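You operate a simulated robot arm through the tools that you are given. There is no shell and no other tool. Be economical: measure what you need, move in short steps, check, and stop when the job is done.

You run a simulated two-armed robot. Do the job below in one go: nothing can be reset, and whatever is moved stays where it is left.

TASK
Wipe the dye off the sample can and look it over under the hand lamp.
Fine: Hold the can while you wipe its lid with the felt block; felt back where it lay. Hold the lamp still while you slide it on, and off again at the end. Set down upright: felt block. What is to be rubbed or washed off counts as gone when no trace of it is left.

Only the result counts: the job must be done as asked and must still hold three seconds after the hand-in. Knocking over, shifting, dropping, spilling or breaking anything else fails it. A push-on lid holds only when it is set on centred and level and pressed home; a screw cap is set on level and turned clockwise until tight.

THE ROBOT
Two 7-joint arms with two-finger parallel grippers on one trunk, on a base that drives. Base frame: it is fixed to the floor where the robot stands at the start and does not move with it; the origin is under the middle of the robot, x ahead of it, y to its left, z up. Lengths are in mm, angles in degrees, forces in N, time in s.
The left shoulder is at the start at [70, 134, 1226], the right one opposite. With the tool pointing down near the work surface each hand reaches from about 100 to 640 mm from the robot's upright axis, wherever it stands, measured 20 degrees to its own side. Places, roughly: lamp slider [400, 400, 1000]. Payload 1.57 kg a hand.
The TCP of each hand is the grasp point between the finger pads, 30 mm short of the fingertips. In the tool frame z runs along the fingers and y along their closing line. The gripper opens to 80 mm. The fingers are 17 mm wide and 12 mm thick; the gripper's body (40 by 82 mm) begins 80 mm behind the TCP.
Orientation is that of the tool frame in the base frame, as a unit quaternion [x, y, z, w]. With the fingers straight down and closing along the base's y, the tool's x points along the base's -x, its y along +y and its z along -z.

THE INTERFACE
- The arms move only by the tool move_arm. It takes "left_commands", "right_commands" or both (then of equal length, played together; a hand with none holds still); each is a list of rows, each an object of numbers (a shift or turn left out is 0, a gripper value left out holds the last): "jaw": the gripper command, from -1 (shut) to 1 (fully open), values between in proportion; "dx", "dy", "dz": the shift along the tool's x, y, z in units of 25 mm (1.0 is 25 mm); "wx", "wy", "wz": the turn, a rotation vector about the tool's x, y, z in units of 8 degrees (1.0 is 8 degrees). In form: [{"jaw": .., "dx": .., "dy": .., "dz": .., "wx": .., "wy": .., "wz": ..}, ...]. A call has 1 to 20 rows; each row shifts and turns the commanded pose from where the row before left it, along the tool's axes as they then stand. A call with a number of a shift or a turn outside -1 to 1 is refused whole. Rows are played at 5 a second. More than 50 mm and 8.6 degrees between two rows, or a gripper value outside its range, and nothing of the call is played. A pose out of reach is approached as far as the arm can. The call stops where the force on the tool passes 40 N (or 10 N more than at its start, if that is more) or the arm is blocked; 0.2 s more then pass. Each finger travels about 153 mm/s and halts on what it meets, pressing with about 32 N; the grip force reading is that of the motor and also rises with nothing between the fingers. The clock runs only during rows and for 0.2 s after the last one: add rows that do not move to give the fingers time. The reply holds the time, the measured pose of the TCP, the force on the tool along the base axes, the opening and the grip force, in the units named above and with some noise, with the torque about the TCP (base axes, N m) and any sound that the robot's microphone picked up.
- Cameras (640 x 400 px; columns grow to the right, rows downward): "scene" is now at [131.4, 24.6, 1446.1]; the picture's right is [0.29, -0.96, 0.00], its down [-0.63, -0.19, -0.75] and it looks along [0.72, 0.22, -0.66] (base axes); focal length 248 px, centre (320, 200). "left" rides on the left gripper at [72, 7, -122] in its tool frame; the picture's right is [-0.09, 1.00, 0.00], its down [-0.84, -0.08, -0.54] and it looks along [-0.54, -0.05, 0.84] (tool axes); focal length 238 px, centre (320, 200). "right" rides on the right gripper at [72, -7, -122] in its tool frame; the picture's right is [0.09, 1.00, 0.00], its down [-0.84, 0.08, -0.54] and it looks along [-0.54, 0.05, 0.84] (tool axes); focal length 238 px, centre (320, 200). There is no depth. A picture from a camera that has moved, and an enlarged one, comes with that camera's place and axes in the base frame and with its lens.
- camera(camera): a new picture of that camera. No time passes.
- move_column(by): slides the trunk up (or, below 0, down) by that many mm; the arms and the scene camera ride with it, the base frame stays. It gives what a move gives, with no picture.
- drive_base(legs): drives the robot by 1 to 6 legs, each [ahead, left, turn to the left] in mm, mm and degrees, along the robot's own axes; the way and the turn of a leg run together, so that a leg with both is an arc; at most 1500 mm and 180 degrees a leg. The arms and the cameras ride along, it lands a little off, and it stops where it bumps. It gives what a move gives.
- turn_head(pan, tilt): turns the head with the scene camera to pan (to the left, within 86 degrees either way) and tilt (down, from -29 to 69), counted from straight ahead of the robot. It gives what a move gives.
- enlarge(camera, box): a new picture of the part [left, top, right, bottom] of that camera's present view, enlarged. No time passes.
- job_done(): hands the job in; it is judged then, once.

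Go step by step. Nothing tells you exact positions but the pictures and the camera data: compare them with the known pose of the tool, close in by small moves and look again before you grip or let go. The budget is 120 turns and 108 pictures, counting those below and the enlarged ones. Unless the task says otherwise, let go and move clear before handing in, and close with one line.

The tools are called after "Request:" as name(argument=value, ...) on one line, values as JSON. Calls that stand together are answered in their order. move_arm: Moves the arms, as the interface text tells. Its arguments: {"type":"object","properties":{"left_commands":{"type":"array","items":{"type":"object","properties":{"jaw":{"type":"number"},"dx":{"type":"number"},"dy":{"type":"number"},"dz":{"type":"number"},"wx":{"type":"number"},"wy":{"type":"number"},"wz":{"type":"number"}}}},"right_commands":{"type":"array","items":{"type":"object","properties":{"jaw":{"type":"number"},"dx":{"type":"number"},"dy":{"type":"number"},"dz":{"type":"number"},"wx":{"type":"number"},"wy":{"type":"number"},"wz":{"type":"number"}}}}},"required":[]} The other tools are called the same way: move_column (by) slides the trunk up or down; drive_base (legs) drives the base; turn_head (pan, tilt) turns the head that bears the scene camera; camera (camera) takes a picture; enlarge (camera, box) takes an enlarged picture of a part of a camera's view; job_done () hands the job in.

At the start:

```text
time_s: 0.0
left_tcp_pos: [397.7, 267.6, 1280.1]
left_ee_rot: [0.0, 1.0, -0.001, 0.0]
left_contact_force: [0.0, 0.4, -0.3]
left_moment: [0.01, -0.02, 0.01]
left_finger_gap: 79.9
left_grasp_force: 0.0
right_tcp_pos: [381.0, -85.6, 1267.0]
right_ee_rot: [0.0, 1.0, 0.0, 0.0]
right_contact_force: [-0.5, 0.3, -0.3]
right_moment: [0.03, 0.03, 0.0]
right_finger_gap: 80.0
right_grasp_force: 0.0
trunk travel left (down, up): [-800.0, 140.0]
robot x, y, heading: [2.0, 1.3, -0.2]
head pan, tilt: [16.8, 41.4]
```

scene: 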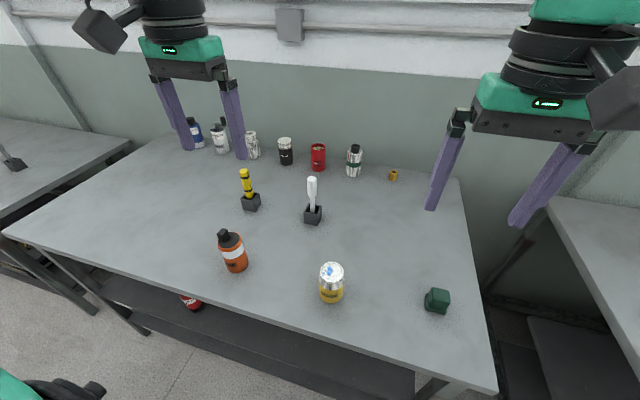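
right: 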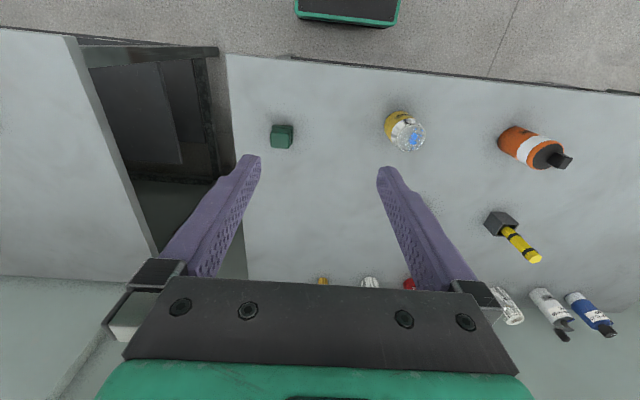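
left: 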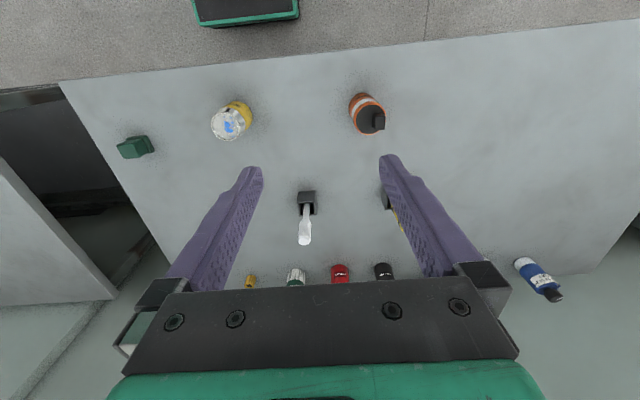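

I see a dyed can (yellow/white with blue spot), a green block (likely felt), and two stands, with a yellow item and a white item. I'll zoom in to identify them.

Request:
enlarge(camera="scene", box=[210, 150, 350, 240])

Request:
enlarge(camera="scene", box=[300, 245, 460, 345])

```text
4.44 times, centred on (280, 195) of scene
camera zoom: at [131.4, 24.6, 1446.1], right [0.29, -0.96, 0.0], down [-0.63, -0.19, -0.75], along [0.72, 0.22, -0.66], focal length 1104 px, centre (498, 222)
```

zoom: 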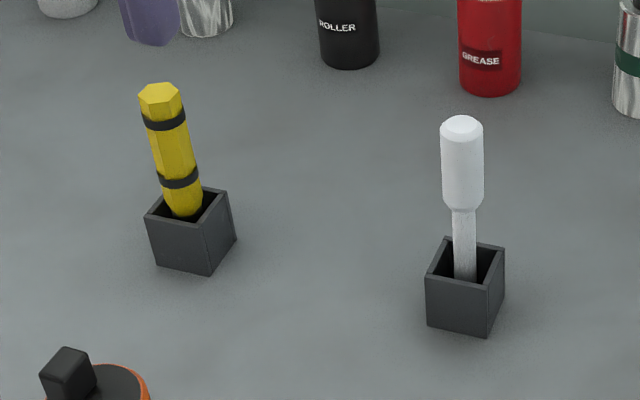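

```text
4.00 times, centred on (380, 295) of scene
camera zoom: at [131.4, 24.6, 1446.1], right [0.29, -0.96, 0.0], down [-0.63, -0.19, -0.75], along [0.72, 0.22, -0.66], focal length 993 px, centre (80, -180)
```

zoom: 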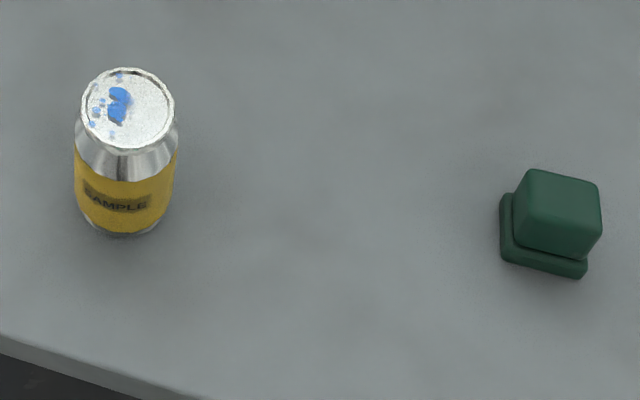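

Request:
enlarge(camera="scene", box=[190, 215, 280, 285])

Request:
enlarge(camera="left", box=[320, 80, 420, 145])

Request:
enlarge(camera="right", box=[480, 105, 600, 180])

```text
5.71 times, centred on (235, 250) of scene
camera zoom: at [131.4, 24.6, 1446.1], right [0.29, -0.96, 0.0], down [-0.63, -0.19, -0.75], along [0.72, 0.22, -0.66], focal length 1419 px, centre (806, -86)
```

zoom: 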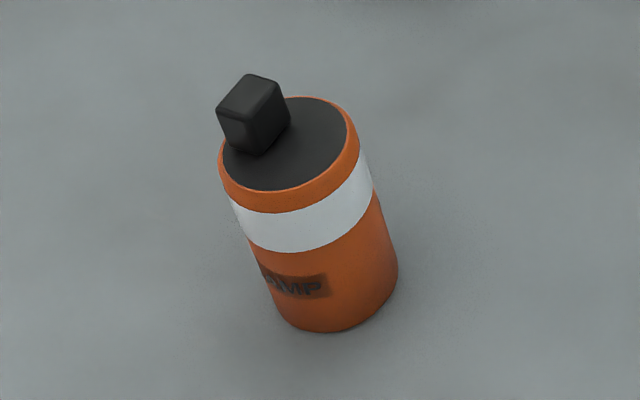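

```text
6.15 times, centred on (370, 112) of left
camera zoom: at [326.2, 274.6, 1402.2], right [0.09, 1.0, 0.0], down [0.84, -0.08, 0.54], along [0.54, -0.05, -0.84], focal length 1467 px, centre (12, 738)
```

zoom: 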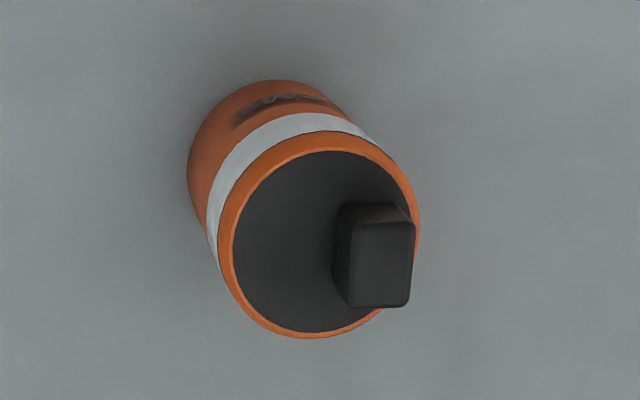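

```text
5.33 times, centred on (540, 142) of right
camera zoom: at [308.0, -93.3, 1388.7], right [-0.09, 1.0, 0.0], down [0.84, 0.08, 0.54], along [0.54, 0.05, -0.84], focal length 1271 px, centre (-853, 507)
```

zoom: 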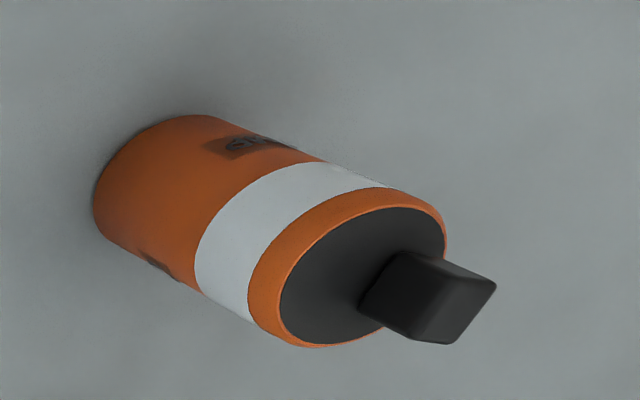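

The orange lamp stands near (445, 356), with its slider knob on top on the +y side. The can is near (430, 89) with its top at about z 970, and the felt block is near (475, -157). I'll bring the right hand above the felt and turn the left hand for a sideways grip.

Request:
move_arm(left_commands=[{"wz": -1}, {"wz": -1}, {"wz": -1}, {"wz": -1}, {"wz": -1}, {"wz": -1}, {"wz": -1}, {"wz": -1}, {"wz": -1}, {"wz": -1}, {"wz": -1}, {"wz": -0.25}, {"wy": 1}, {"wy": 1}, {"wy": 1}, {"wy": 1}, {"wy": 1}, {"wy": 1}, {"wy": 1}, {"wy": 0.5}], right_commands=[{"dx": -0.188, "dy": -0.143, "dz": 0.334}, {"dx": -0.188, "dy": -0.143, "dz": 0.334}, {"dx": -0.188, "dy": -0.143, "dz": 0.334}, {"dx": -0.188, "dy": -0.143, "dz": 0.334}, {"dx": -0.188, "dy": -0.143, "dz": 0.334}, {"dx": -0.188, "dy": -0.143, "dz": 0.334}, {"dx": -0.188, "dy": -0.143, "dz": 0.334}, {"dx": -0.188, "dy": -0.143, "dz": 0.334}, {"dx": -0.188, "dy": -0.143, "dz": 0.334}, {"dx": -0.188, "dy": -0.143, "dz": 0.334}, {"dx": -0.188, "dy": -0.143, "dz": 0.334}, {"dx": -0.188, "dy": -0.143, "dz": 0.334}, {"dx": -0.188, "dy": -0.143, "dz": 0.334}, {"dx": -0.188, "dy": -0.143, "dz": 0.334}, {"dx": -0.188, "dy": -0.143, "dz": 0.334}, {"dx": -0.188, "dy": -0.143, "dz": 0.334}, {"dx": -0.188, "dy": -0.143, "dz": 0.334}, {"dx": -0.188, "dy": -0.143, "dz": 0.334}, {"dx": -0.188, "dy": -0.143, "dz": 0.334}, {"dx": -0.188, "dy": -0.143, "dz": 0.334}])

Request:
camera(camera="right")

Request:
camera(camera="scene")

```text
time_s: 4.2
left_tcp_pos: [398.0, 269.3, 1281.0]
left_ee_rot: [0.612, -0.612, 0.354, 0.353]
left_contact_force: [0.3, 0.3, 0.4]
left_moment: [0.0, 0.01, 0.05]
left_finger_gap: 80.0
left_grasp_force: 0.1
right_tcp_pos: [476.0, -155.7, 1100.8]
right_ee_rot: [0.0, 1.0, 0.0, 0.0]
right_contact_force: [-0.1, 0.9, -0.4]
right_moment: [0.02, 0.02, -0.04]
right_finger_gap: 80.2
right_grasp_force: 0.0
trunk travel left (down, up): [-800.0, 140.0]
robot x, y, heading: [-1.8, -0.3, 0.0]
head pan, tilt: [16.8, 41.4]
```

```text
99 pictures are left
camera right: at [403.8, -164.7, 1222.5], right [-0.09, 1.0, 0.0], down [0.84, 0.08, 0.54], along [0.54, 0.05, -0.84], focal length 238 px, centre (320, 200)
```

right: 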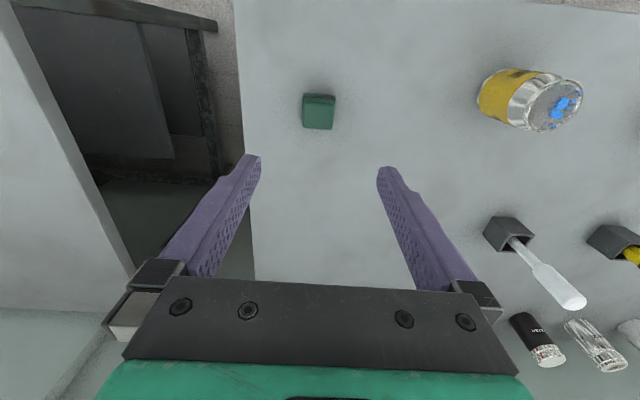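

```text
98 pictures are left
camera scene: at [131.8, 25.1, 1446.1], right [0.29, -0.96, 0.0], down [-0.63, -0.19, -0.75], along [0.72, 0.22, -0.66], focal length 248 px, centre (320, 200)
```

scene: 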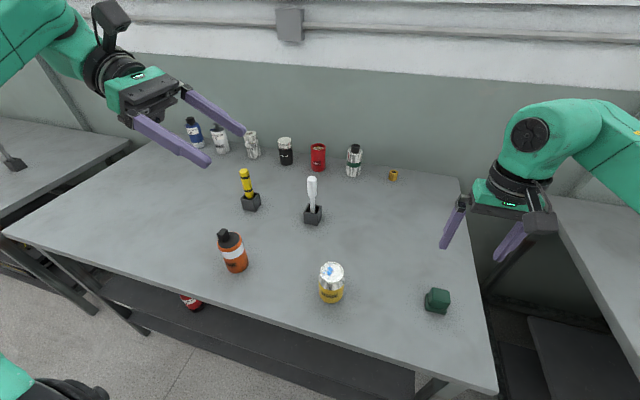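

Request:
enlarge(camera="right", box=[280, 80, 360, 140])

Request:
camera(camera="left")

```text
6.67 times, centred on (320, 110) of right
camera zoom: at [403.8, -164.7, 1222.5], right [-0.09, 1.0, 0.0], down [0.84, 0.08, 0.54], along [0.54, 0.05, -0.84], focal length 1589 px, centre (320, 800)
```

zoom: 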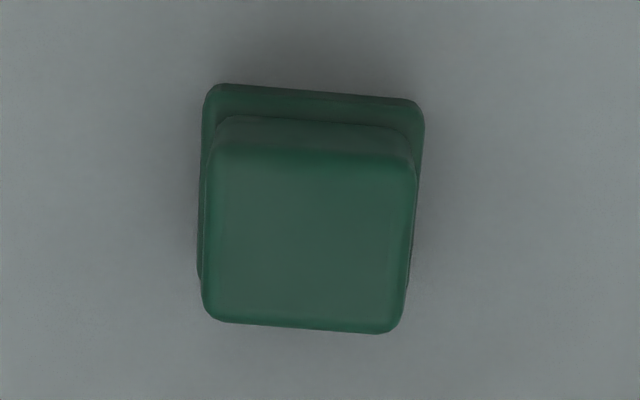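

```text
96 pictures are left
camera left: at [391.7, 338.5, 1403.2], right [-1.0, 0.05, -0.08], down [0.08, 0.89, -0.46], along [0.05, -0.46, -0.89], focal length 238 px, centre (320, 200)
```

left: 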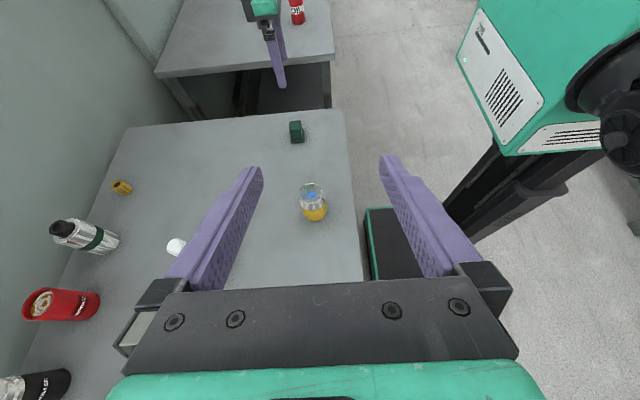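

The felt is aligned with the base axes, centred at about (477, -160), with a body about 40 mm wide in y. I'll lower the right hand partway and bring the left hand toward the can's +y side.

Request:
move_arm(right_commands=[{"dy": -0.16, "dz": 1}, {"dz": 1}, {"dz": 1}, {"dz": 1}, {"dz": 1}, {"dz": 0.6}, {}])

Request:
camera(camera="right")

Request:
enlarge(camera="scene", box=[390, 240, 490, 330])

```text
time_s: 5.8
left_tcp_pos: [395.8, 267.6, 1278.9]
left_ee_rot: [0.612, -0.612, 0.354, 0.354]
left_contact_force: [0.1, 0.1, -0.2]
left_moment: [0.04, 0.0, 0.0]
left_finger_gap: 80.2
left_grasp_force: 0.2
right_tcp_pos: [474.4, -159.5, 957.8]
right_ee_rot: [0.0, 1.0, 0.0, 0.0]
right_contact_force: [-0.3, 0.7, -0.2]
right_moment: [0.0, 0.02, -0.02]
right_finger_gap: 80.2
right_grasp_force: 0.1
trunk travel left (down, up): [-800.0, 140.0]
robot x, y, heading: [5.5, -2.0, 0.0]
head pan, tilt: [16.8, 41.4]
```

```text
95 pictures are left
camera right: at [401.3, -167.9, 1081.4], right [-0.09, 1.0, 0.0], down [0.84, 0.08, 0.54], along [0.54, 0.05, -0.84], focal length 238 px, centre (320, 200)
```

right: 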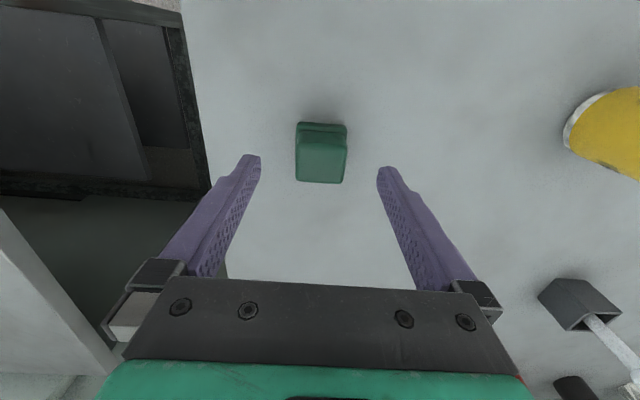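

```text
4.44 times, centred on (440, 285) of scene
camera zoom: at [131.4, 24.6, 1446.1], right [0.29, -0.96, 0.0], down [-0.63, -0.19, -0.75], along [0.72, 0.22, -0.66], focal length 1104 px, centre (-213, -178)
```

zoom: 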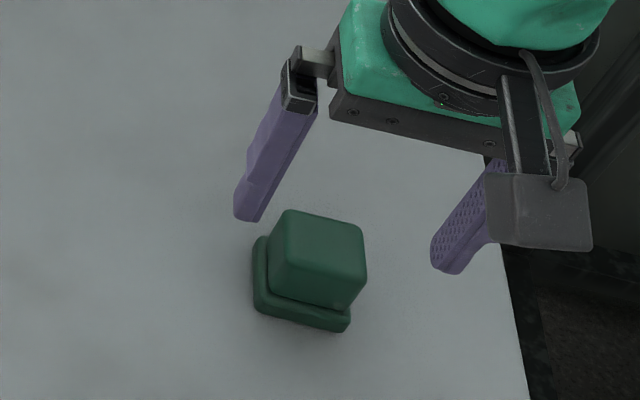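

Request:
move_arm(right_commands=[{"dx": -0.12, "dz": 1}, {"dz": 0.9}, {"dz": 0.2}, {}, {"jaw": -1}, {}, {}, {}])

Request:
camera(camera="right")

Request:
enlarge(camera="scene", box=[390, 240, 490, 330])

```text
time_s: 7.6
left_tcp_pos: [397.8, 268.3, 1279.9]
left_ee_rot: [0.613, -0.612, 0.354, 0.353]
left_contact_force: [0.5, 0.1, 0.2]
left_moment: [0.01, 0.01, 0.02]
left_finger_gap: 79.8
left_grasp_force: 0.1
right_tcp_pos: [476.9, -160.7, 909.4]
right_ee_rot: [0.0, 1.0, 0.001, -0.001]
right_contact_force: [0.1, -0.3, -0.8]
right_moment: [0.02, -0.02, 0.01]
right_finger_gap: 39.0
right_grasp_force: 32.3
trunk travel left (down, up): [-800.0, 140.0]
robot x, y, heading: [-1.3, -1.6, 0.2]
head pan, tilt: [16.8, 41.4]
```

```text
93 pictures are left
camera right: at [405.3, -169.2, 1030.8], right [-0.09, 1.0, 0.0], down [0.84, 0.08, 0.54], along [0.54, 0.05, -0.84], focal length 238 px, centre (320, 200)
```

right: 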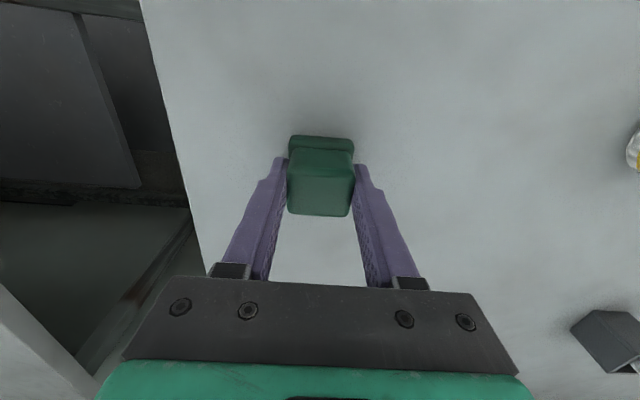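

```text
4.44 times, centred on (440, 285) of scene
camera zoom: at [131.5, 24.6, 1446.1], right [0.29, -0.96, 0.0], down [-0.63, -0.19, -0.75], along [0.72, 0.22, -0.66], focal length 1104 px, centre (-213, -178)
```

zoom: 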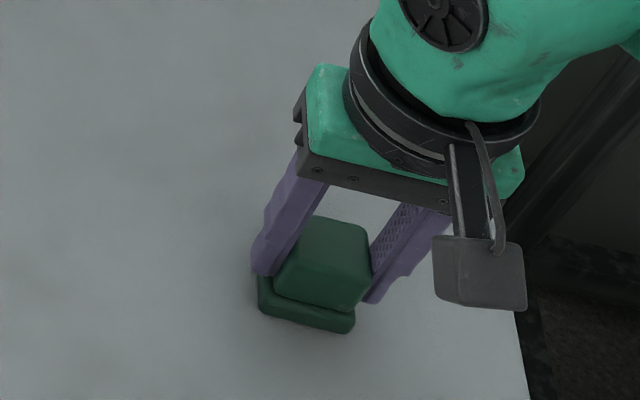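

The felt is gripped (gap 39) with its bottom about 49 mm below the right TCP. I'll lift it and bring the left hand diagonally to a pre-grasp beside the can.

Request:
move_arm(left_commands=[{"wx": 0.866, "wz": -0.5}, {"wx": 0.866, "wz": -0.5}, {"wx": 0.866, "wz": -0.5}, {"wx": 0.866, "wz": -0.5}, {"wx": 0.866, "wz": -0.5}, {"dx": -0.791, "dy": 0.301, "dz": 0.763}, {"dx": -0.791, "dy": 0.301, "dz": 0.763}, {"dx": -0.791, "dy": 0.301, "dz": 0.763}, {"dx": -0.791, "dy": 0.301, "dz": 0.763}, {"dx": -0.791, "dy": 0.301, "dz": 0.763}, {"dx": -0.791, "dy": 0.301, "dz": 0.763}, {"dx": -0.791, "dy": 0.301, "dz": 0.763}, {"dx": -0.791, "dy": 0.301, "dz": 0.763}, {"dx": -0.791, "dy": 0.301, "dz": 0.763}, {"dx": -0.791, "dy": 0.301, "dz": 0.763}, {"dx": -0.791, "dy": 0.301, "dz": 0.763}, {"dx": -0.791, "dy": 0.301, "dz": 0.763}], right_commands=[{"dz": -0.35}, {"dz": -0.35}, {"dz": -0.35}, {"dz": -0.35}, {"dz": -0.35}, {"dz": -0.35}, {"dz": -0.35}, {"dz": -0.35}, {"dz": -0.35}, {"dz": -0.35}, {"dz": -0.35}, {"dz": -0.35}, {"dz": -0.35}, {"dz": -0.35}, {"dz": -0.35}, {"dz": -0.35}, {}])

Request:
camera(camera="left")

Request:
camera(camera="scene")

```text
time_s: 11.2
left_tcp_pos: [396.0, 202.1, 1018.9]
left_ee_rot: [0.784, -0.367, 0.453, 0.213]
left_contact_force: [0.2, -0.2, -0.1]
left_moment: [-0.01, -0.01, -0.02]
left_finger_gap: 80.0
left_grasp_force: 0.1
left hand out of reach, approached as far as the arm can: row 9, 10, 11, 12, 13, 14, 15
right_tcp_pos: [478.3, -160.6, 1047.7]
right_ee_rot: [0.0, 1.0, 0.0, -0.001]
right_contact_force: [0.0, 0.5, -0.1]
right_moment: [-0.01, 0.01, 0.02]
right_finger_gap: 39.0
right_grasp_force: 32.2
trunk travel left (down, up): [-800.0, 140.0]
robot x, y, heading: [-2.5, -0.2, -0.2]
head pan, tilt: [16.8, 41.4]
```

```text
91 pictures are left
camera left: at [347.6, 251.2, 1142.4], right [-0.79, -0.6, -0.08], down [-0.51, 0.73, -0.45], along [0.33, -0.32, -0.89], focal length 238 px, centre (320, 200)
```

left: 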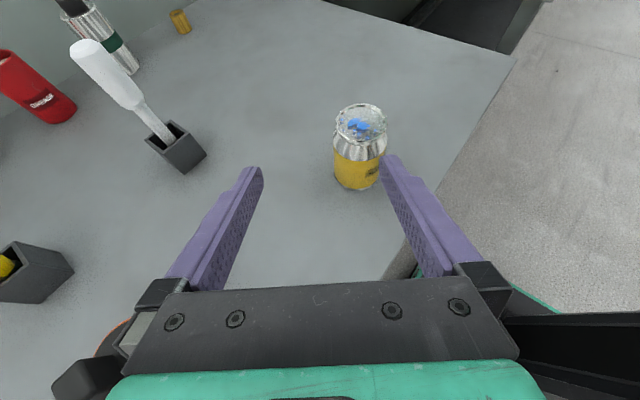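

```text
90 pictures are left
camera scene: at [132.4, 24.5, 1446.0], right [0.29, -0.96, 0.0], down [-0.63, -0.19, -0.75], along [0.72, 0.22, -0.66], focal length 248 px, centre (320, 200)
```

scene: 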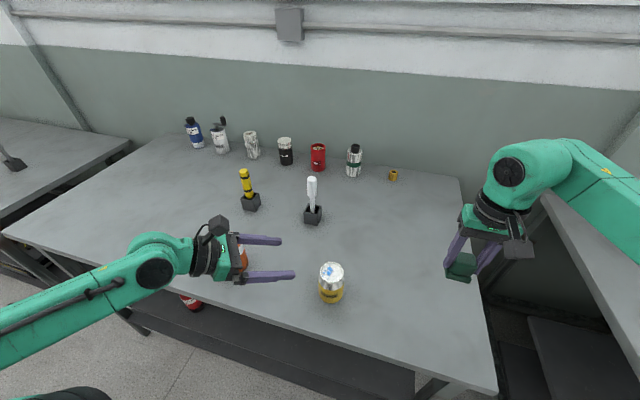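

Request:
move_arm(left_commands=[{}, {}])

```text
time_s: 11.8
left_tcp_pos: [396.7, 201.7, 1019.4]
left_ee_rot: [0.784, -0.366, 0.454, 0.213]
left_contact_force: [-0.1, 0.4, 0.0]
left_moment: [-0.01, -0.04, -0.04]
left_finger_gap: 80.0
left_grasp_force: 0.1
right_tcp_pos: [477.8, -158.9, 1046.8]
right_ee_rot: [0.0, 1.0, 0.001, -0.001]
right_contact_force: [-0.6, -0.3, -0.2]
right_moment: [0.02, 0.0, 0.01]
right_finger_gap: 38.7
right_grasp_force: 32.4
trunk travel left (down, up): [-800.0, 140.0]
robot x, y, heading: [-4.3, -2.7, -0.1]
head pan, tilt: [16.8, 41.4]
```

Request:
move_arm(left_commands=[{"dy": 0.584}, {"dy": 0.584}, {"dy": 0.584}, {"dx": -0.5, "dz": 0.707}, {"dx": -0.5, "dz": 0.707}, {"dx": -0.5, "dz": 0.707}, {}])

Request:
camera(camera="left")

Request:
camera(camera="scene")

```text
time_s: 13.4
left_tcp_pos: [413.3, 177.2, 955.1]
left_ee_rot: [0.784, -0.367, 0.453, 0.212]
left_contact_force: [0.2, -0.1, 0.0]
left_moment: [0.01, -0.01, 0.0]
left_finger_gap: 79.9
left_grasp_force: 0.1
left hand out of reach, approached as far as the arm can: row 1, 2, 3
right_tcp_pos: [476.9, -160.2, 1046.9]
right_ee_rot: [0.001, 1.0, 0.0, 0.001]
right_contact_force: [1.2, 0.0, -0.6]
right_moment: [0.05, 0.02, -0.01]
right_finger_gap: 38.6
right_grasp_force: 32.3
trunk travel left (down, up): [-800.0, 140.0]
robot x, y, heading: [-0.2, 0.2, -0.0]
head pan, tilt: [16.8, 41.4]
```

```text
89 pictures are left
camera left: at [363.9, 227.2, 1078.7], right [-0.79, -0.61, -0.08], down [-0.51, 0.73, -0.45], along [0.33, -0.32, -0.89], focal length 238 px, centre (320, 200)
```

left: 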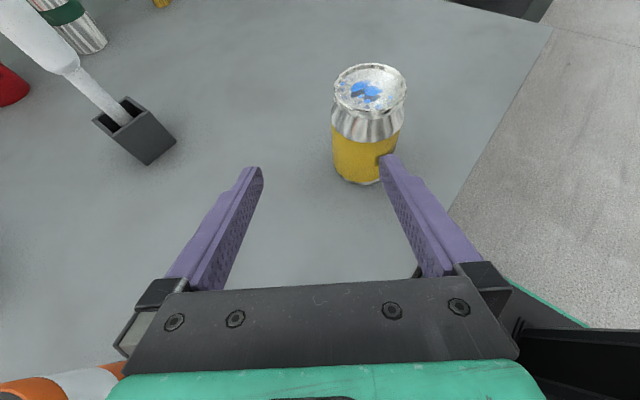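

```text
88 pictures are left
camera scene: at [131.2, 24.6, 1446.1], right [0.29, -0.96, 0.0], down [-0.63, -0.19, -0.75], along [0.72, 0.22, -0.66], focal length 248 px, centre (320, 200)
```

scene: 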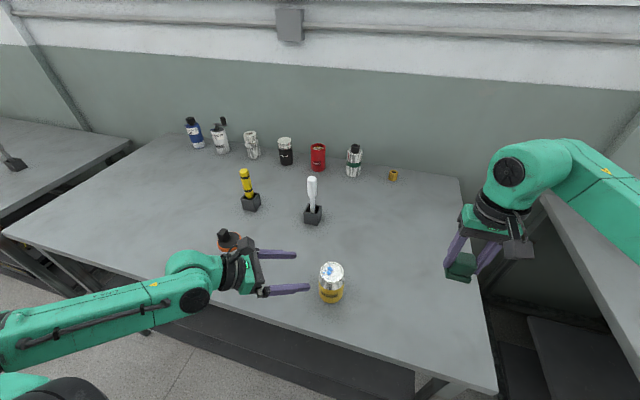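

The left arm is folded too tightly, so I'll back the base off a little to open up its reach.

Request:
drive_base(legs=[[-90, 0, 0]])

Request:
camera(camera="left")

```text
time_s: 14.5
left_tcp_pos: [325.3, 177.7, 954.8]
left_ee_rot: [0.785, -0.367, 0.452, 0.212]
left_contact_force: [-0.2, 0.0, -1.0]
left_moment: [0.0, 0.0, -0.02]
left_finger_gap: 80.3
left_grasp_force: 0.0
right_tcp_pos: [389.0, -161.1, 1046.4]
right_ee_rot: [0.001, 1.0, 0.001, -0.001]
right_contact_force: [-0.1, 1.0, -0.6]
right_moment: [0.0, 0.06, 0.02]
right_finger_gap: 38.5
right_grasp_force: 31.9
trunk travel left (down, up): [-800.0, 140.0]
robot x, y, heading: [-93.3, -2.4, -0.0]
head pan, tilt: [16.8, 41.4]
```

```text
87 pictures are left
camera left: at [275.7, 227.0, 1078.0], right [-0.79, -0.6, -0.08], down [-0.51, 0.73, -0.45], along [0.33, -0.32, -0.89], focal length 238 px, centre (320, 200)
```

left: 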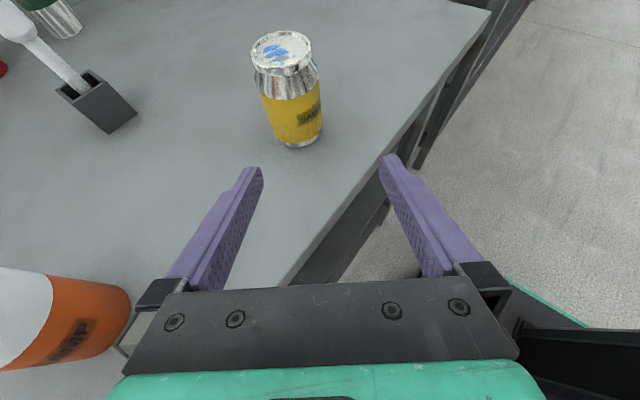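

Request:
move_arm(left_commands=[{"dx": 0.6, "dy": -0.53, "dz": 0.5}, {"dx": 0.6, "dy": -0.53, "dz": 0.5}, {}])

Request:
camera(camera="left")

Request:
camera(camera="scene")

```text
time_s: 15.3
left_tcp_pos: [366.2, 166.7, 969.0]
left_ee_rot: [0.785, -0.367, 0.453, 0.211]
left_contact_force: [0.4, 1.0, 0.5]
left_moment: [0.04, -0.02, 0.01]
left_finger_gap: 79.8
left_grasp_force: 0.2
right_tcp_pos: [386.3, -160.6, 1048.4]
right_ee_rot: [0.001, 1.0, -0.001, 0.0]
right_contact_force: [0.1, 0.4, -0.6]
right_moment: [0.02, 0.02, -0.01]
right_finger_gap: 38.7
right_grasp_force: 32.2
trunk travel left (down, up): [-800.0, 140.0]
robot x, y, heading: [-89.5, -1.8, -0.1]
head pan, tilt: [16.8, 41.4]
```

```text
86 pictures are left
camera left: at [316.7, 215.6, 1092.9], right [-0.79, -0.6, -0.08], down [-0.51, 0.73, -0.45], along [0.33, -0.32, -0.89], focal length 238 px, centre (320, 200)
```

left: 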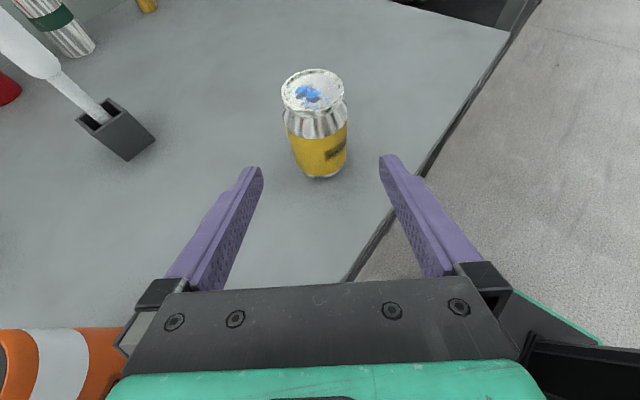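

```text
85 pictures are left
camera scene: at [39.4, 24.6, 1446.3], right [0.29, -0.96, 0.0], down [-0.63, -0.19, -0.75], along [0.72, 0.22, -0.66], focal length 248 px, centre (320, 200)
```

scene: 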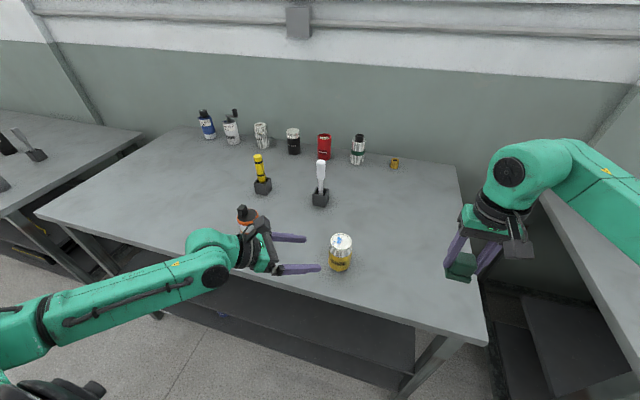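

The can is at (428, 96), straight ahead of the left fingers. I'll advance most of the way and check.

Request:
move_arm(left_commands=[{"dy": -0.09, "dz": 0.8}, {"dz": 0.8}, {"dz": 0.8}, {}])

Request:
camera(camera="left")

```text
time_s: 16.3
left_tcp_pos: [400.2, 127.5, 939.4]
left_ee_rot: [0.785, -0.366, 0.453, 0.211]
left_contact_force: [-0.5, 0.1, 0.3]
left_moment: [-0.01, 0.01, -0.03]
left_finger_gap: 79.9
left_grasp_force: 0.0
right_tcp_pos: [387.6, -160.5, 1047.5]
right_ee_rot: [0.001, 1.0, 0.001, 0.0]
right_contact_force: [0.1, -0.4, -1.0]
right_moment: [-0.02, 0.02, 0.0]
right_finger_gap: 38.5
right_grasp_force: 32.4
trunk travel left (down, up): [-800.0, 140.0]
robot x, y, heading: [-92.7, 2.7, 0.2]
head pan, tilt: [16.8, 41.4]
```

```text
84 pictures are left
camera left: at [351.0, 176.6, 1062.5], right [-0.79, -0.6, -0.08], down [-0.51, 0.73, -0.45], along [0.33, -0.32, -0.89], focal length 238 px, centre (320, 200)
```

left: 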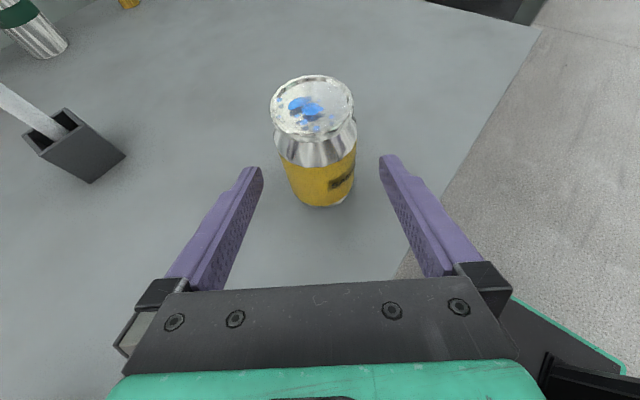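

Request:
move_arm(left_commands=[{"dz": 0.65}, {"dz": 0.65}, {"dz": 0.6}, {}])

Request:
camera(camera="left")

```text
time_s: 17.3
left_tcp_pos: [428.3, 96.2, 915.2]
left_ee_rot: [0.785, -0.367, 0.452, 0.211]
left_contact_force: [0.0, 0.7, 0.3]
left_moment: [0.01, 0.03, 0.02]
left_finger_gap: 80.0
left_grasp_force: 0.1
right_tcp_pos: [388.0, -159.8, 1047.3]
right_ee_rot: [0.0, 1.0, 0.0, 0.0]
right_contact_force: [0.0, -0.2, -0.5]
right_moment: [0.03, 0.01, 0.05]
right_finger_gap: 38.5
right_grasp_force: 32.1
trunk travel left (down, up): [-800.0, 140.0]
robot x, y, heading: [-90.3, -1.0, -0.2]
head pan, tilt: [16.8, 41.4]
```

```text
83 pictures are left
camera left: at [378.4, 145.5, 1038.4], right [-0.79, -0.6, -0.08], down [-0.51, 0.73, -0.45], along [0.33, -0.32, -0.89], focal length 238 px, centre (320, 200)
```

left: 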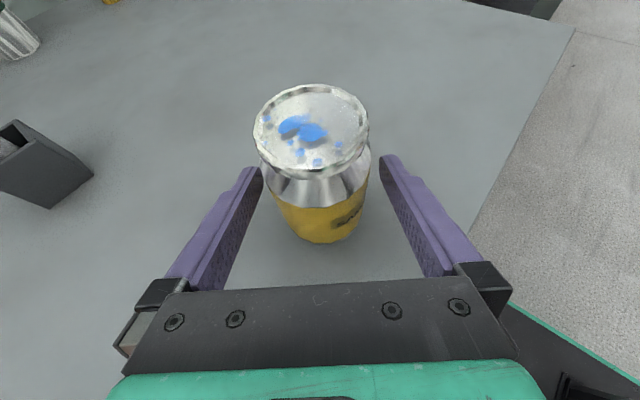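

Request:
move_arm(left_commands=[{"jaw": -1}, {}, {}, {}])

Request:
enlarge(camera="left", box=[220, 60, 420, 260])

```text
time_s: 18.3
left_tcp_pos: [426.8, 96.3, 913.9]
left_ee_rot: [0.785, -0.366, 0.453, 0.212]
left_contact_force: [0.3, -0.7, 0.9]
left_moment: [0.0, 0.05, -0.01]
left_finger_gap: 58.9
left_grasp_force: 32.1
right_tcp_pos: [387.9, -160.3, 1047.1]
right_ee_rot: [0.001, 1.0, 0.0, 0.0]
right_contact_force: [-0.2, -0.2, -0.8]
right_moment: [0.02, -0.01, 0.04]
right_finger_gap: 38.8
right_grasp_force: 32.3
trunk travel left (down, up): [-800.0, 140.0]
robot x, y, heading: [-90.5, 0.1, -0.0]
head pan, tilt: [16.8, 41.4]
```

```text
2.00 times, centred on (320, 160) of left
camera zoom: at [378.2, 145.6, 1038.6], right [-0.79, -0.6, -0.08], down [-0.51, 0.73, -0.45], along [0.33, -0.32, -0.89], focal length 477 px, centre (320, 280)
```

zoom: 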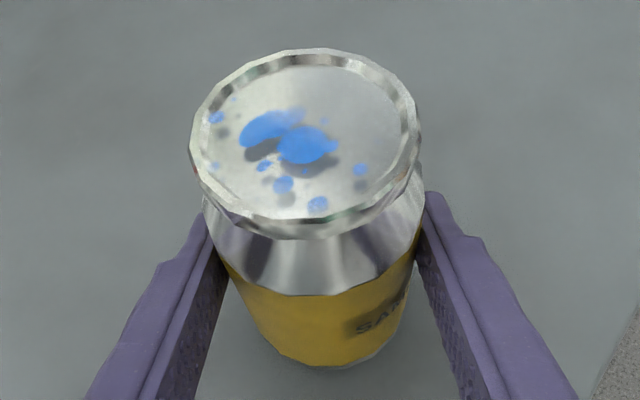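

The can is held firmly (gap 59). I'll move the felt over the lid.

Request:
move_arm(right_commands=[{"dx": -0.133, "dy": 0.853}, {"dx": -0.133, "dy": 0.853}, {"dx": -0.133, "dy": 0.853}, {"dx": -0.133, "dy": 0.853}, {"dx": -0.133, "dy": 0.853}, {"dx": -0.133, "dy": 0.853}, {"dx": -0.133, "dy": 0.853}, {"dx": -0.133, "dy": 0.853}, {"dx": -0.133, "dy": 0.853}, {"dx": -0.133, "dy": 0.853}, {"dx": -0.133, "dy": 0.853}, {"dx": -0.133, "dy": 0.853}, {}])

Request:
camera(camera="left")

Request:
camera(camera="scene")

```text
time_s: 21.1
left_tcp_pos: [428.8, 95.9, 915.2]
left_ee_rot: [0.784, -0.367, 0.453, 0.212]
left_contact_force: [-1.9, 1.2, 2.0]
left_moment: [-0.14, -0.03, -0.02]
left_finger_gap: 58.5
left_grasp_force: 31.6
right_tcp_pos: [427.1, 96.7, 1047.7]
right_ee_rot: [0.001, 1.0, 0.0, 0.0]
right_contact_force: [-0.6, 0.2, -0.6]
right_moment: [0.02, 0.03, 0.0]
right_finger_gap: 38.8
right_grasp_force: 31.7
trunk travel left (down, up): [-800.0, 140.0]
robot x, y, heading: [-88.2, -2.6, 0.0]
head pan, tilt: [16.8, 41.4]
```

```text
81 pictures are left
camera left: at [378.4, 145.1, 1038.5], right [-0.79, -0.6, -0.08], down [-0.51, 0.73, -0.45], along [0.33, -0.32, -0.89], focal length 238 px, centre (320, 200)
```

left: 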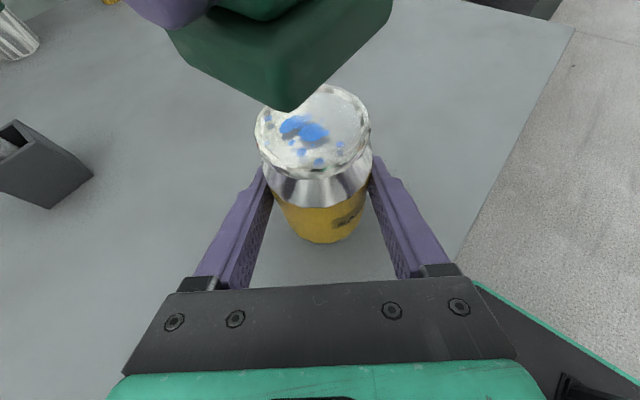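

```text
80 pictures are left
camera scene: at [41.5, 23.8, 1446.1], right [0.29, -0.96, 0.0], down [-0.63, -0.19, -0.75], along [0.72, 0.22, -0.66], focal length 248 px, centre (320, 200)
```

scene: 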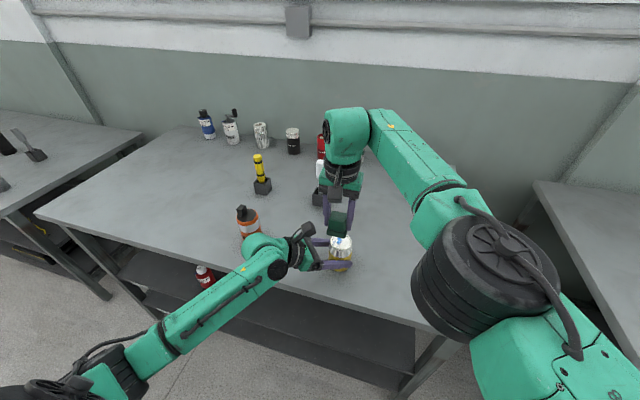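

Request:
move_arm(right_commands=[{"dz": 0.6}, {"dz": 0.6}, {"dz": 0.1}, {}])

Request:
enlarge(camera="left", box=[220, 40, 420, 165])

```text
time_s: 22.1
left_tcp_pos: [427.8, 96.1, 915.1]
left_ee_rot: [0.785, -0.366, 0.453, 0.212]
left_contact_force: [-0.5, 0.0, 0.8]
left_moment: [-0.03, 0.04, -0.04]
left_finger_gap: 58.7
left_grasp_force: 31.9
right_tcp_pos: [427.6, 96.7, 1014.7]
right_ee_rot: [-0.001, 1.0, 0.0, 0.0]
right_contact_force: [0.0, -0.6, -0.5]
right_moment: [-0.04, 0.01, 0.01]
right_finger_gap: 38.9
right_grasp_force: 32.2
trunk travel left (down, up): [-800.0, 140.0]
robot x, y, heading: [-91.8, 0.6, 0.4]
head pan, tilt: [16.8, 41.4]
```

```text
3.20 times, centred on (320, 102) of left
camera zoom: at [378.2, 145.6, 1038.4], right [-0.79, -0.6, -0.08], down [-0.51, 0.73, -0.45], along [0.33, -0.32, -0.89], focal length 763 px, centre (320, 512)
```

zoom: 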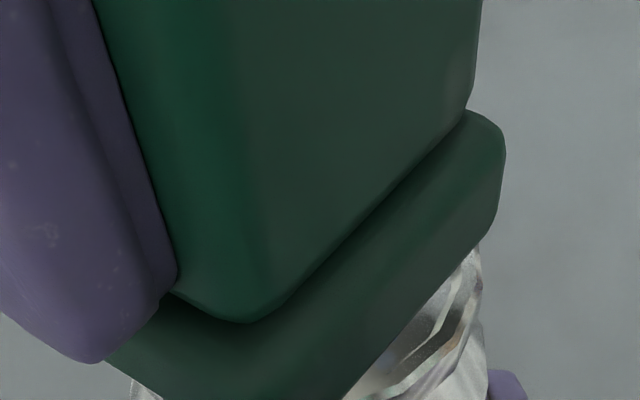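

Request:
move_arm(right_commands=[{"dz": 0.06}, {"dz": 0.04}, {}])

```text
time_s: 22.9
left_tcp_pos: [428.1, 95.8, 913.9]
left_ee_rot: [0.785, -0.366, 0.453, 0.211]
left_contact_force: [0.0, 0.2, -0.4]
left_moment: [-0.02, -0.03, 0.0]
left_finger_gap: 58.5
left_grasp_force: 31.9
right_tcp_pos: [427.8, 95.2, 1012.0]
right_ee_rot: [0.001, 1.0, 0.0, 0.0]
right_contact_force: [-0.3, -0.7, -0.4]
right_moment: [0.01, 0.0, 0.01]
right_finger_gap: 38.7
right_grasp_force: 31.6
trunk travel left (down, up): [-800.0, 140.0]
robot x, y, heading: [-89.4, -0.3, -0.1]
head pan, tilt: [16.8, 41.4]
```

Request:
move_arm(right_commands=[{"dz": 0.06}, {}])

Request:
move_arm(right_commands=[{"dz": 0.06}, {}])

```text
time_s: 23.5
left_tcp_pos: [427.8, 96.8, 913.8]
left_ee_rot: [0.785, -0.366, 0.453, 0.211]
left_contact_force: [0.1, -0.4, 0.3]
left_moment: [0.01, 0.07, 0.03]
left_finger_gap: 58.6
left_grasp_force: 31.7
right_tcp_pos: [428.2, 96.4, 1010.6]
right_ee_rot: [0.0, 1.0, 0.0, 0.0]
right_contact_force: [-0.5, 0.7, 0.1]
right_moment: [0.01, 0.03, -0.02]
right_finger_gap: 38.9
right_grasp_force: 32.2
trunk travel left (down, up): [-800.0, 140.0]
robot x, y, heading: [-92.2, -2.1, -0.1]
head pan, tilt: [16.8, 41.4]
```

```text
time_s: 24.1
left_tcp_pos: [428.5, 96.3, 915.0]
left_ee_rot: [0.785, -0.366, 0.453, 0.211]
left_contact_force: [0.5, 0.5, 0.1]
left_moment: [-0.05, 0.05, -0.02]
left_finger_gap: 58.6
left_grasp_force: 32.3
right_tcp_pos: [426.6, 96.1, 1009.4]
right_ee_rot: [0.0, 1.0, 0.0, 0.0]
right_contact_force: [-0.1, 0.6, -0.5]
right_moment: [-0.01, -0.05, 0.03]
right_finger_gap: 38.7
right_grasp_force: 32.4
trunk travel left (down, up): [-800.0, 140.0]
robot x, y, heading: [-87.2, 0.0, -0.2]
head pan, tilt: [16.8, 41.4]
```

Request:
move_arm(right_commands=[{"dz": 0.06}, {}])

Request:
move_arm(right_commands=[{"dz": 0.05}, {}])

Request:
enlarge(camera="left", box=[220, 40, 420, 165])

```text
time_s: 24.7
left_tcp_pos: [428.0, 96.7, 914.1]
left_ee_rot: [0.785, -0.366, 0.453, 0.211]
left_contact_force: [0.7, -0.5, 0.1]
left_moment: [-0.03, 0.08, -0.01]
left_finger_gap: 58.6
left_grasp_force: 32.4
right_tcp_pos: [427.2, 95.3, 1007.3]
right_ee_rot: [0.001, 1.0, 0.0, 0.0]
right_contact_force: [-0.4, -1.0, 0.2]
right_moment: [-0.05, 0.02, -0.01]
right_finger_gap: 38.7
right_grasp_force: 32.0
trunk travel left (down, up): [-800.0, 140.0]
robot x, y, heading: [-89.8, -1.7, 0.0]
head pan, tilt: [16.8, 41.4]
```

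```text
time_s: 25.3
left_tcp_pos: [427.1, 96.5, 915.3]
left_ee_rot: [0.785, -0.367, 0.452, 0.212]
left_contact_force: [3.5, -2.5, -1.7]
left_moment: [0.06, -0.11, 0.09]
left_finger_gap: 58.7
left_grasp_force: 31.6
right_tcp_pos: [426.8, 96.8, 1006.6]
right_ee_rot: [0.0, 1.0, 0.001, -0.001]
right_contact_force: [-1.4, 2.4, 8.8]
right_moment: [0.01, 0.03, -0.04]
right_finger_gap: 38.6
right_grasp_force: 32.1
trunk travel left (down, up): [-800.0, 140.0]
robot x, y, heading: [-90.7, -1.6, -0.0]
head pan, tilt: [16.8, 41.4]
```

```text
3.20 times, centred on (320, 102) of left
camera zoom: at [378.0, 145.6, 1038.5], right [-0.79, -0.6, -0.08], down [-0.51, 0.73, -0.45], along [0.33, -0.32, -0.89], focal length 763 px, centre (320, 512)
```

zoom: 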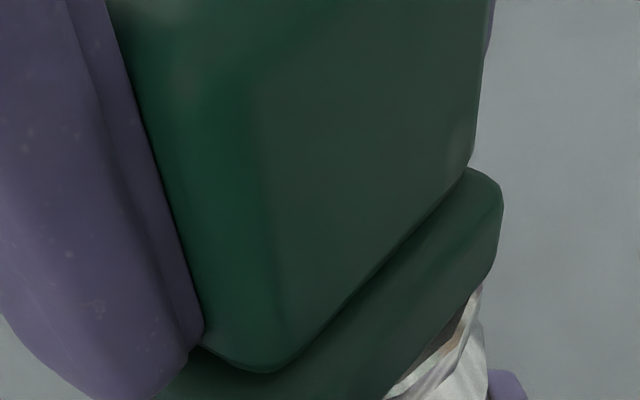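

Contact is at about 9 N. Now I'll wipe with strokes across the lid.

Request:
move_arm(right_commands=[{"dy": 0.4}, {"dy": -0.4}, {"dy": -0.4}, {"dy": 0.4}, {"dx": -0.4}, {"dy": 0.4}, {"dy": -0.4}, {"dy": -0.4}, {"dy": 0.4}, {"dx": 0.4}, {"dx": 0.4}, {"dy": -0.4}, {"dy": 0.4}, {"dx": -0.4}, {"dy": 0.4}, {"dy": -0.4}, {"dy": -0.4}, {"dy": 0.4}, {}])

Request:
move_arm(right_commands=[{"dz": -0.6}, {"dz": -1}, {"dy": -1}, {"dy": -1}, {"dy": -1}, {}])

Request:
enlarge(camera="left", box=[220, 60, 420, 260])

```text
time_s: 29.3
left_tcp_pos: [423.8, 95.7, 916.5]
left_ee_rot: [0.784, -0.366, 0.455, 0.21]
left_contact_force: [-0.5, 8.5, -4.8]
left_moment: [-0.54, 0.19, 0.07]
left_finger_gap: 58.7
left_grasp_force: 31.7
right_tcp_pos: [421.6, 75.0, 1006.8]
right_ee_rot: [0.002, 1.0, 0.0, 0.002]
right_contact_force: [1.7, -10.6, 27.2]
right_moment: [-0.21, -0.12, -0.06]
right_finger_gap: 38.7
right_grasp_force: 31.9
right hand out of reach, approached as far as the arm can: row 1, 5, 6
trunk travel left (down, up): [-800.0, 140.0]
robot x, y, heading: [-88.0, 2.1, 0.1]
head pan, tilt: [16.8, 41.4]
```

```text
time_s: 30.7
left_tcp_pos: [426.8, 95.6, 915.8]
left_ee_rot: [0.784, -0.366, 0.455, 0.212]
left_contact_force: [-0.8, 1.2, 10.9]
left_moment: [-0.01, 0.25, -0.01]
left_finger_gap: 59.0
left_grasp_force: 32.1
right_tcp_pos: [422.0, -0.0, 1046.6]
right_ee_rot: [0.002, 1.0, 0.0, 0.0]
right_contact_force: [0.2, -0.2, 0.1]
right_moment: [-0.01, 0.01, 0.01]
right_finger_gap: 38.6
right_grasp_force: 31.8
trunk travel left (down, up): [-800.0, 140.0]
robot x, y, heading: [-85.1, -1.8, -0.2]
head pan, tilt: [16.8, 41.4]
```

```text
2.00 times, centred on (320, 160) of left
camera zoom: at [377.1, 145.7, 1039.6], right [-0.79, -0.6, -0.08], down [-0.51, 0.73, -0.46], along [0.34, -0.32, -0.89], focal length 477 px, centre (320, 280)
```

zoom: 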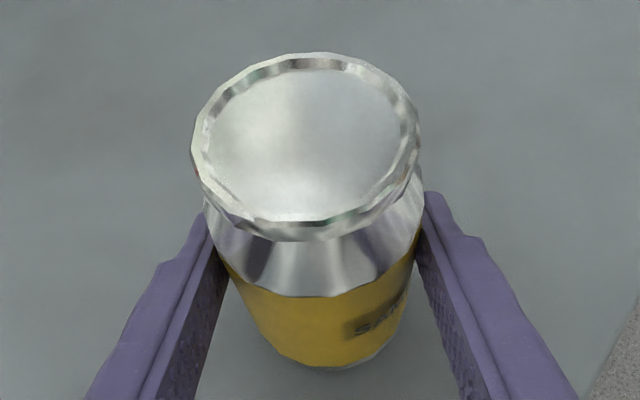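

Request:
enlarge(camera="left", box=[270, 75, 370, 165])

Request:
camera(camera="right")

```text
4.44 times, centred on (320, 120) of left
camera zoom: at [377.1, 145.7, 1039.6], right [-0.79, -0.6, -0.08], down [-0.51, 0.73, -0.46], along [0.34, -0.32, -0.89], focal length 1059 px, centre (320, 556)
```

zoom: 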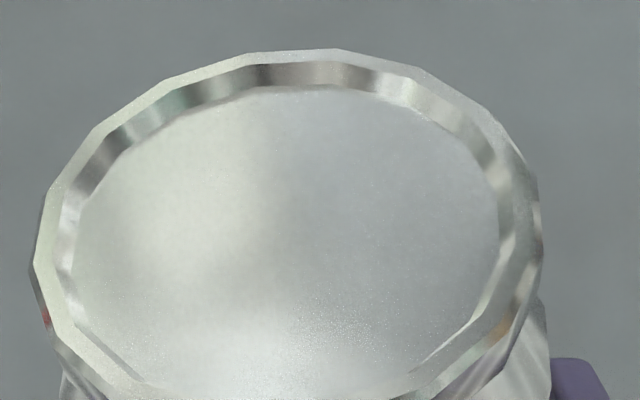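

```text
75 pictures are left
camera right: at [350.3, -8.4, 1168.9], right [-0.09, 1.0, 0.0], down [0.84, 0.08, 0.54], along [0.54, 0.05, -0.84], focal length 238 px, centre (320, 200)
```

right: 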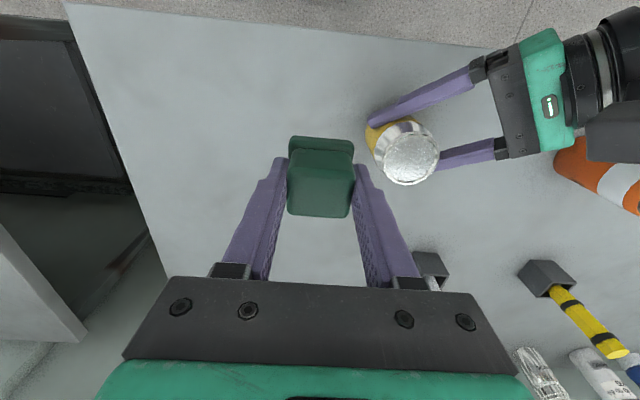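

The lid looks clean. I'll carry the felt back to its spot.

Request:
move_arm(right_commands=[{"dx": -0.275, "dy": -0.804}, {"dx": -0.275, "dy": -0.804}, {"dx": -0.275, "dy": -0.804}, {"dx": -0.275, "dy": -0.804}, {"dx": -0.275, "dy": -0.804}, {"dx": -0.275, "dy": -0.804}, {"dx": -0.275, "dy": -0.804}, {"dx": -0.275, "dy": -0.804}, {"dz": 1}, {"dz": 1}, {"dz": 1}, {"dz": 1}, {}])

```text
time_s: 33.5
left_tcp_pos: [426.1, 96.3, 916.7]
left_ee_rot: [0.784, -0.366, 0.454, 0.211]
left_contact_force: [-0.2, 0.3, 9.2]
left_moment: [-0.25, 0.06, 0.0]
left_finger_gap: 58.8
left_grasp_force: 32.0
right_tcp_pos: [475.2, -158.8, 945.9]
right_ee_rot: [0.0, 1.0, 0.0, 0.001]
right_contact_force: [0.3, 0.4, -0.4]
right_moment: [0.0, 0.03, 0.01]
right_finger_gap: 38.9
right_grasp_force: 32.2
trunk travel left (down, up): [-800.0, 140.0]
robot x, y, heading: [-89.4, 4.2, 0.1]
head pan, tilt: [16.8, 41.4]
```

Request:
move_arm(right_commands=[{"dx": -0.06, "dy": -0.06, "dz": 0.6}, {"dz": 0.6}, {"dz": 0.1}, {}])

Request:
move_arm(right_commands=[{"dz": 0.08}, {}])

Request:
move_arm(right_commands=[{"dz": 0.05}, {}])

```text
time_s: 34.5
left_tcp_pos: [426.2, 96.0, 915.7]
left_ee_rot: [0.785, -0.366, 0.454, 0.211]
left_contact_force: [-0.4, 0.4, 8.0]
left_moment: [-0.21, 0.08, -0.02]
left_finger_gap: 58.7
left_grasp_force: 31.9
right_tcp_pos: [478.0, -162.3, 913.4]
right_ee_rot: [0.0, 1.0, 0.0, 0.001]
right_contact_force: [0.3, 0.1, -0.5]
right_moment: [-0.05, -0.01, -0.01]
right_finger_gap: 38.7
right_grasp_force: 32.5
trunk travel left (down, up): [-800.0, 140.0]
robot x, y, heading: [-87.9, 1.8, 0.1]
head pan, tilt: [16.8, 41.4]
```

```text
time_s: 35.1
left_tcp_pos: [427.6, 96.5, 914.9]
left_ee_rot: [0.785, -0.367, 0.453, 0.21]
left_contact_force: [-1.5, -0.1, 6.3]
left_moment: [-0.17, 0.07, -0.04]
left_finger_gap: 58.7
left_grasp_force: 31.8
right_tcp_pos: [479.2, -160.4, 910.8]
right_ee_rot: [0.001, 1.0, 0.0, 0.001]
right_contact_force: [0.5, -0.5, -0.6]
right_moment: [0.03, -0.01, 0.02]
right_finger_gap: 38.7
right_grasp_force: 32.1
trunk travel left (down, up): [-800.0, 140.0]
robot x, y, heading: [-89.3, -0.0, -0.1]
head pan, tilt: [16.8, 41.4]
```

```text
time_s: 35.7
left_tcp_pos: [426.7, 95.9, 915.5]
left_ee_rot: [0.785, -0.366, 0.453, 0.211]
left_contact_force: [-1.8, -0.5, 5.6]
left_moment: [-0.18, 0.12, -0.03]
left_finger_gap: 59.0
left_grasp_force: 31.8
right_tcp_pos: [478.1, -160.3, 909.1]
right_ee_rot: [0.001, 1.0, 0.001, 0.0]
right_contact_force: [0.8, 0.2, -0.8]
right_moment: [0.0, 0.01, 0.02]
right_finger_gap: 38.5
right_grasp_force: 31.9
trunk travel left (down, up): [-800.0, 140.0]
robot x, y, heading: [-94.6, 1.2, -0.1]
head pan, tilt: [16.8, 41.4]
```

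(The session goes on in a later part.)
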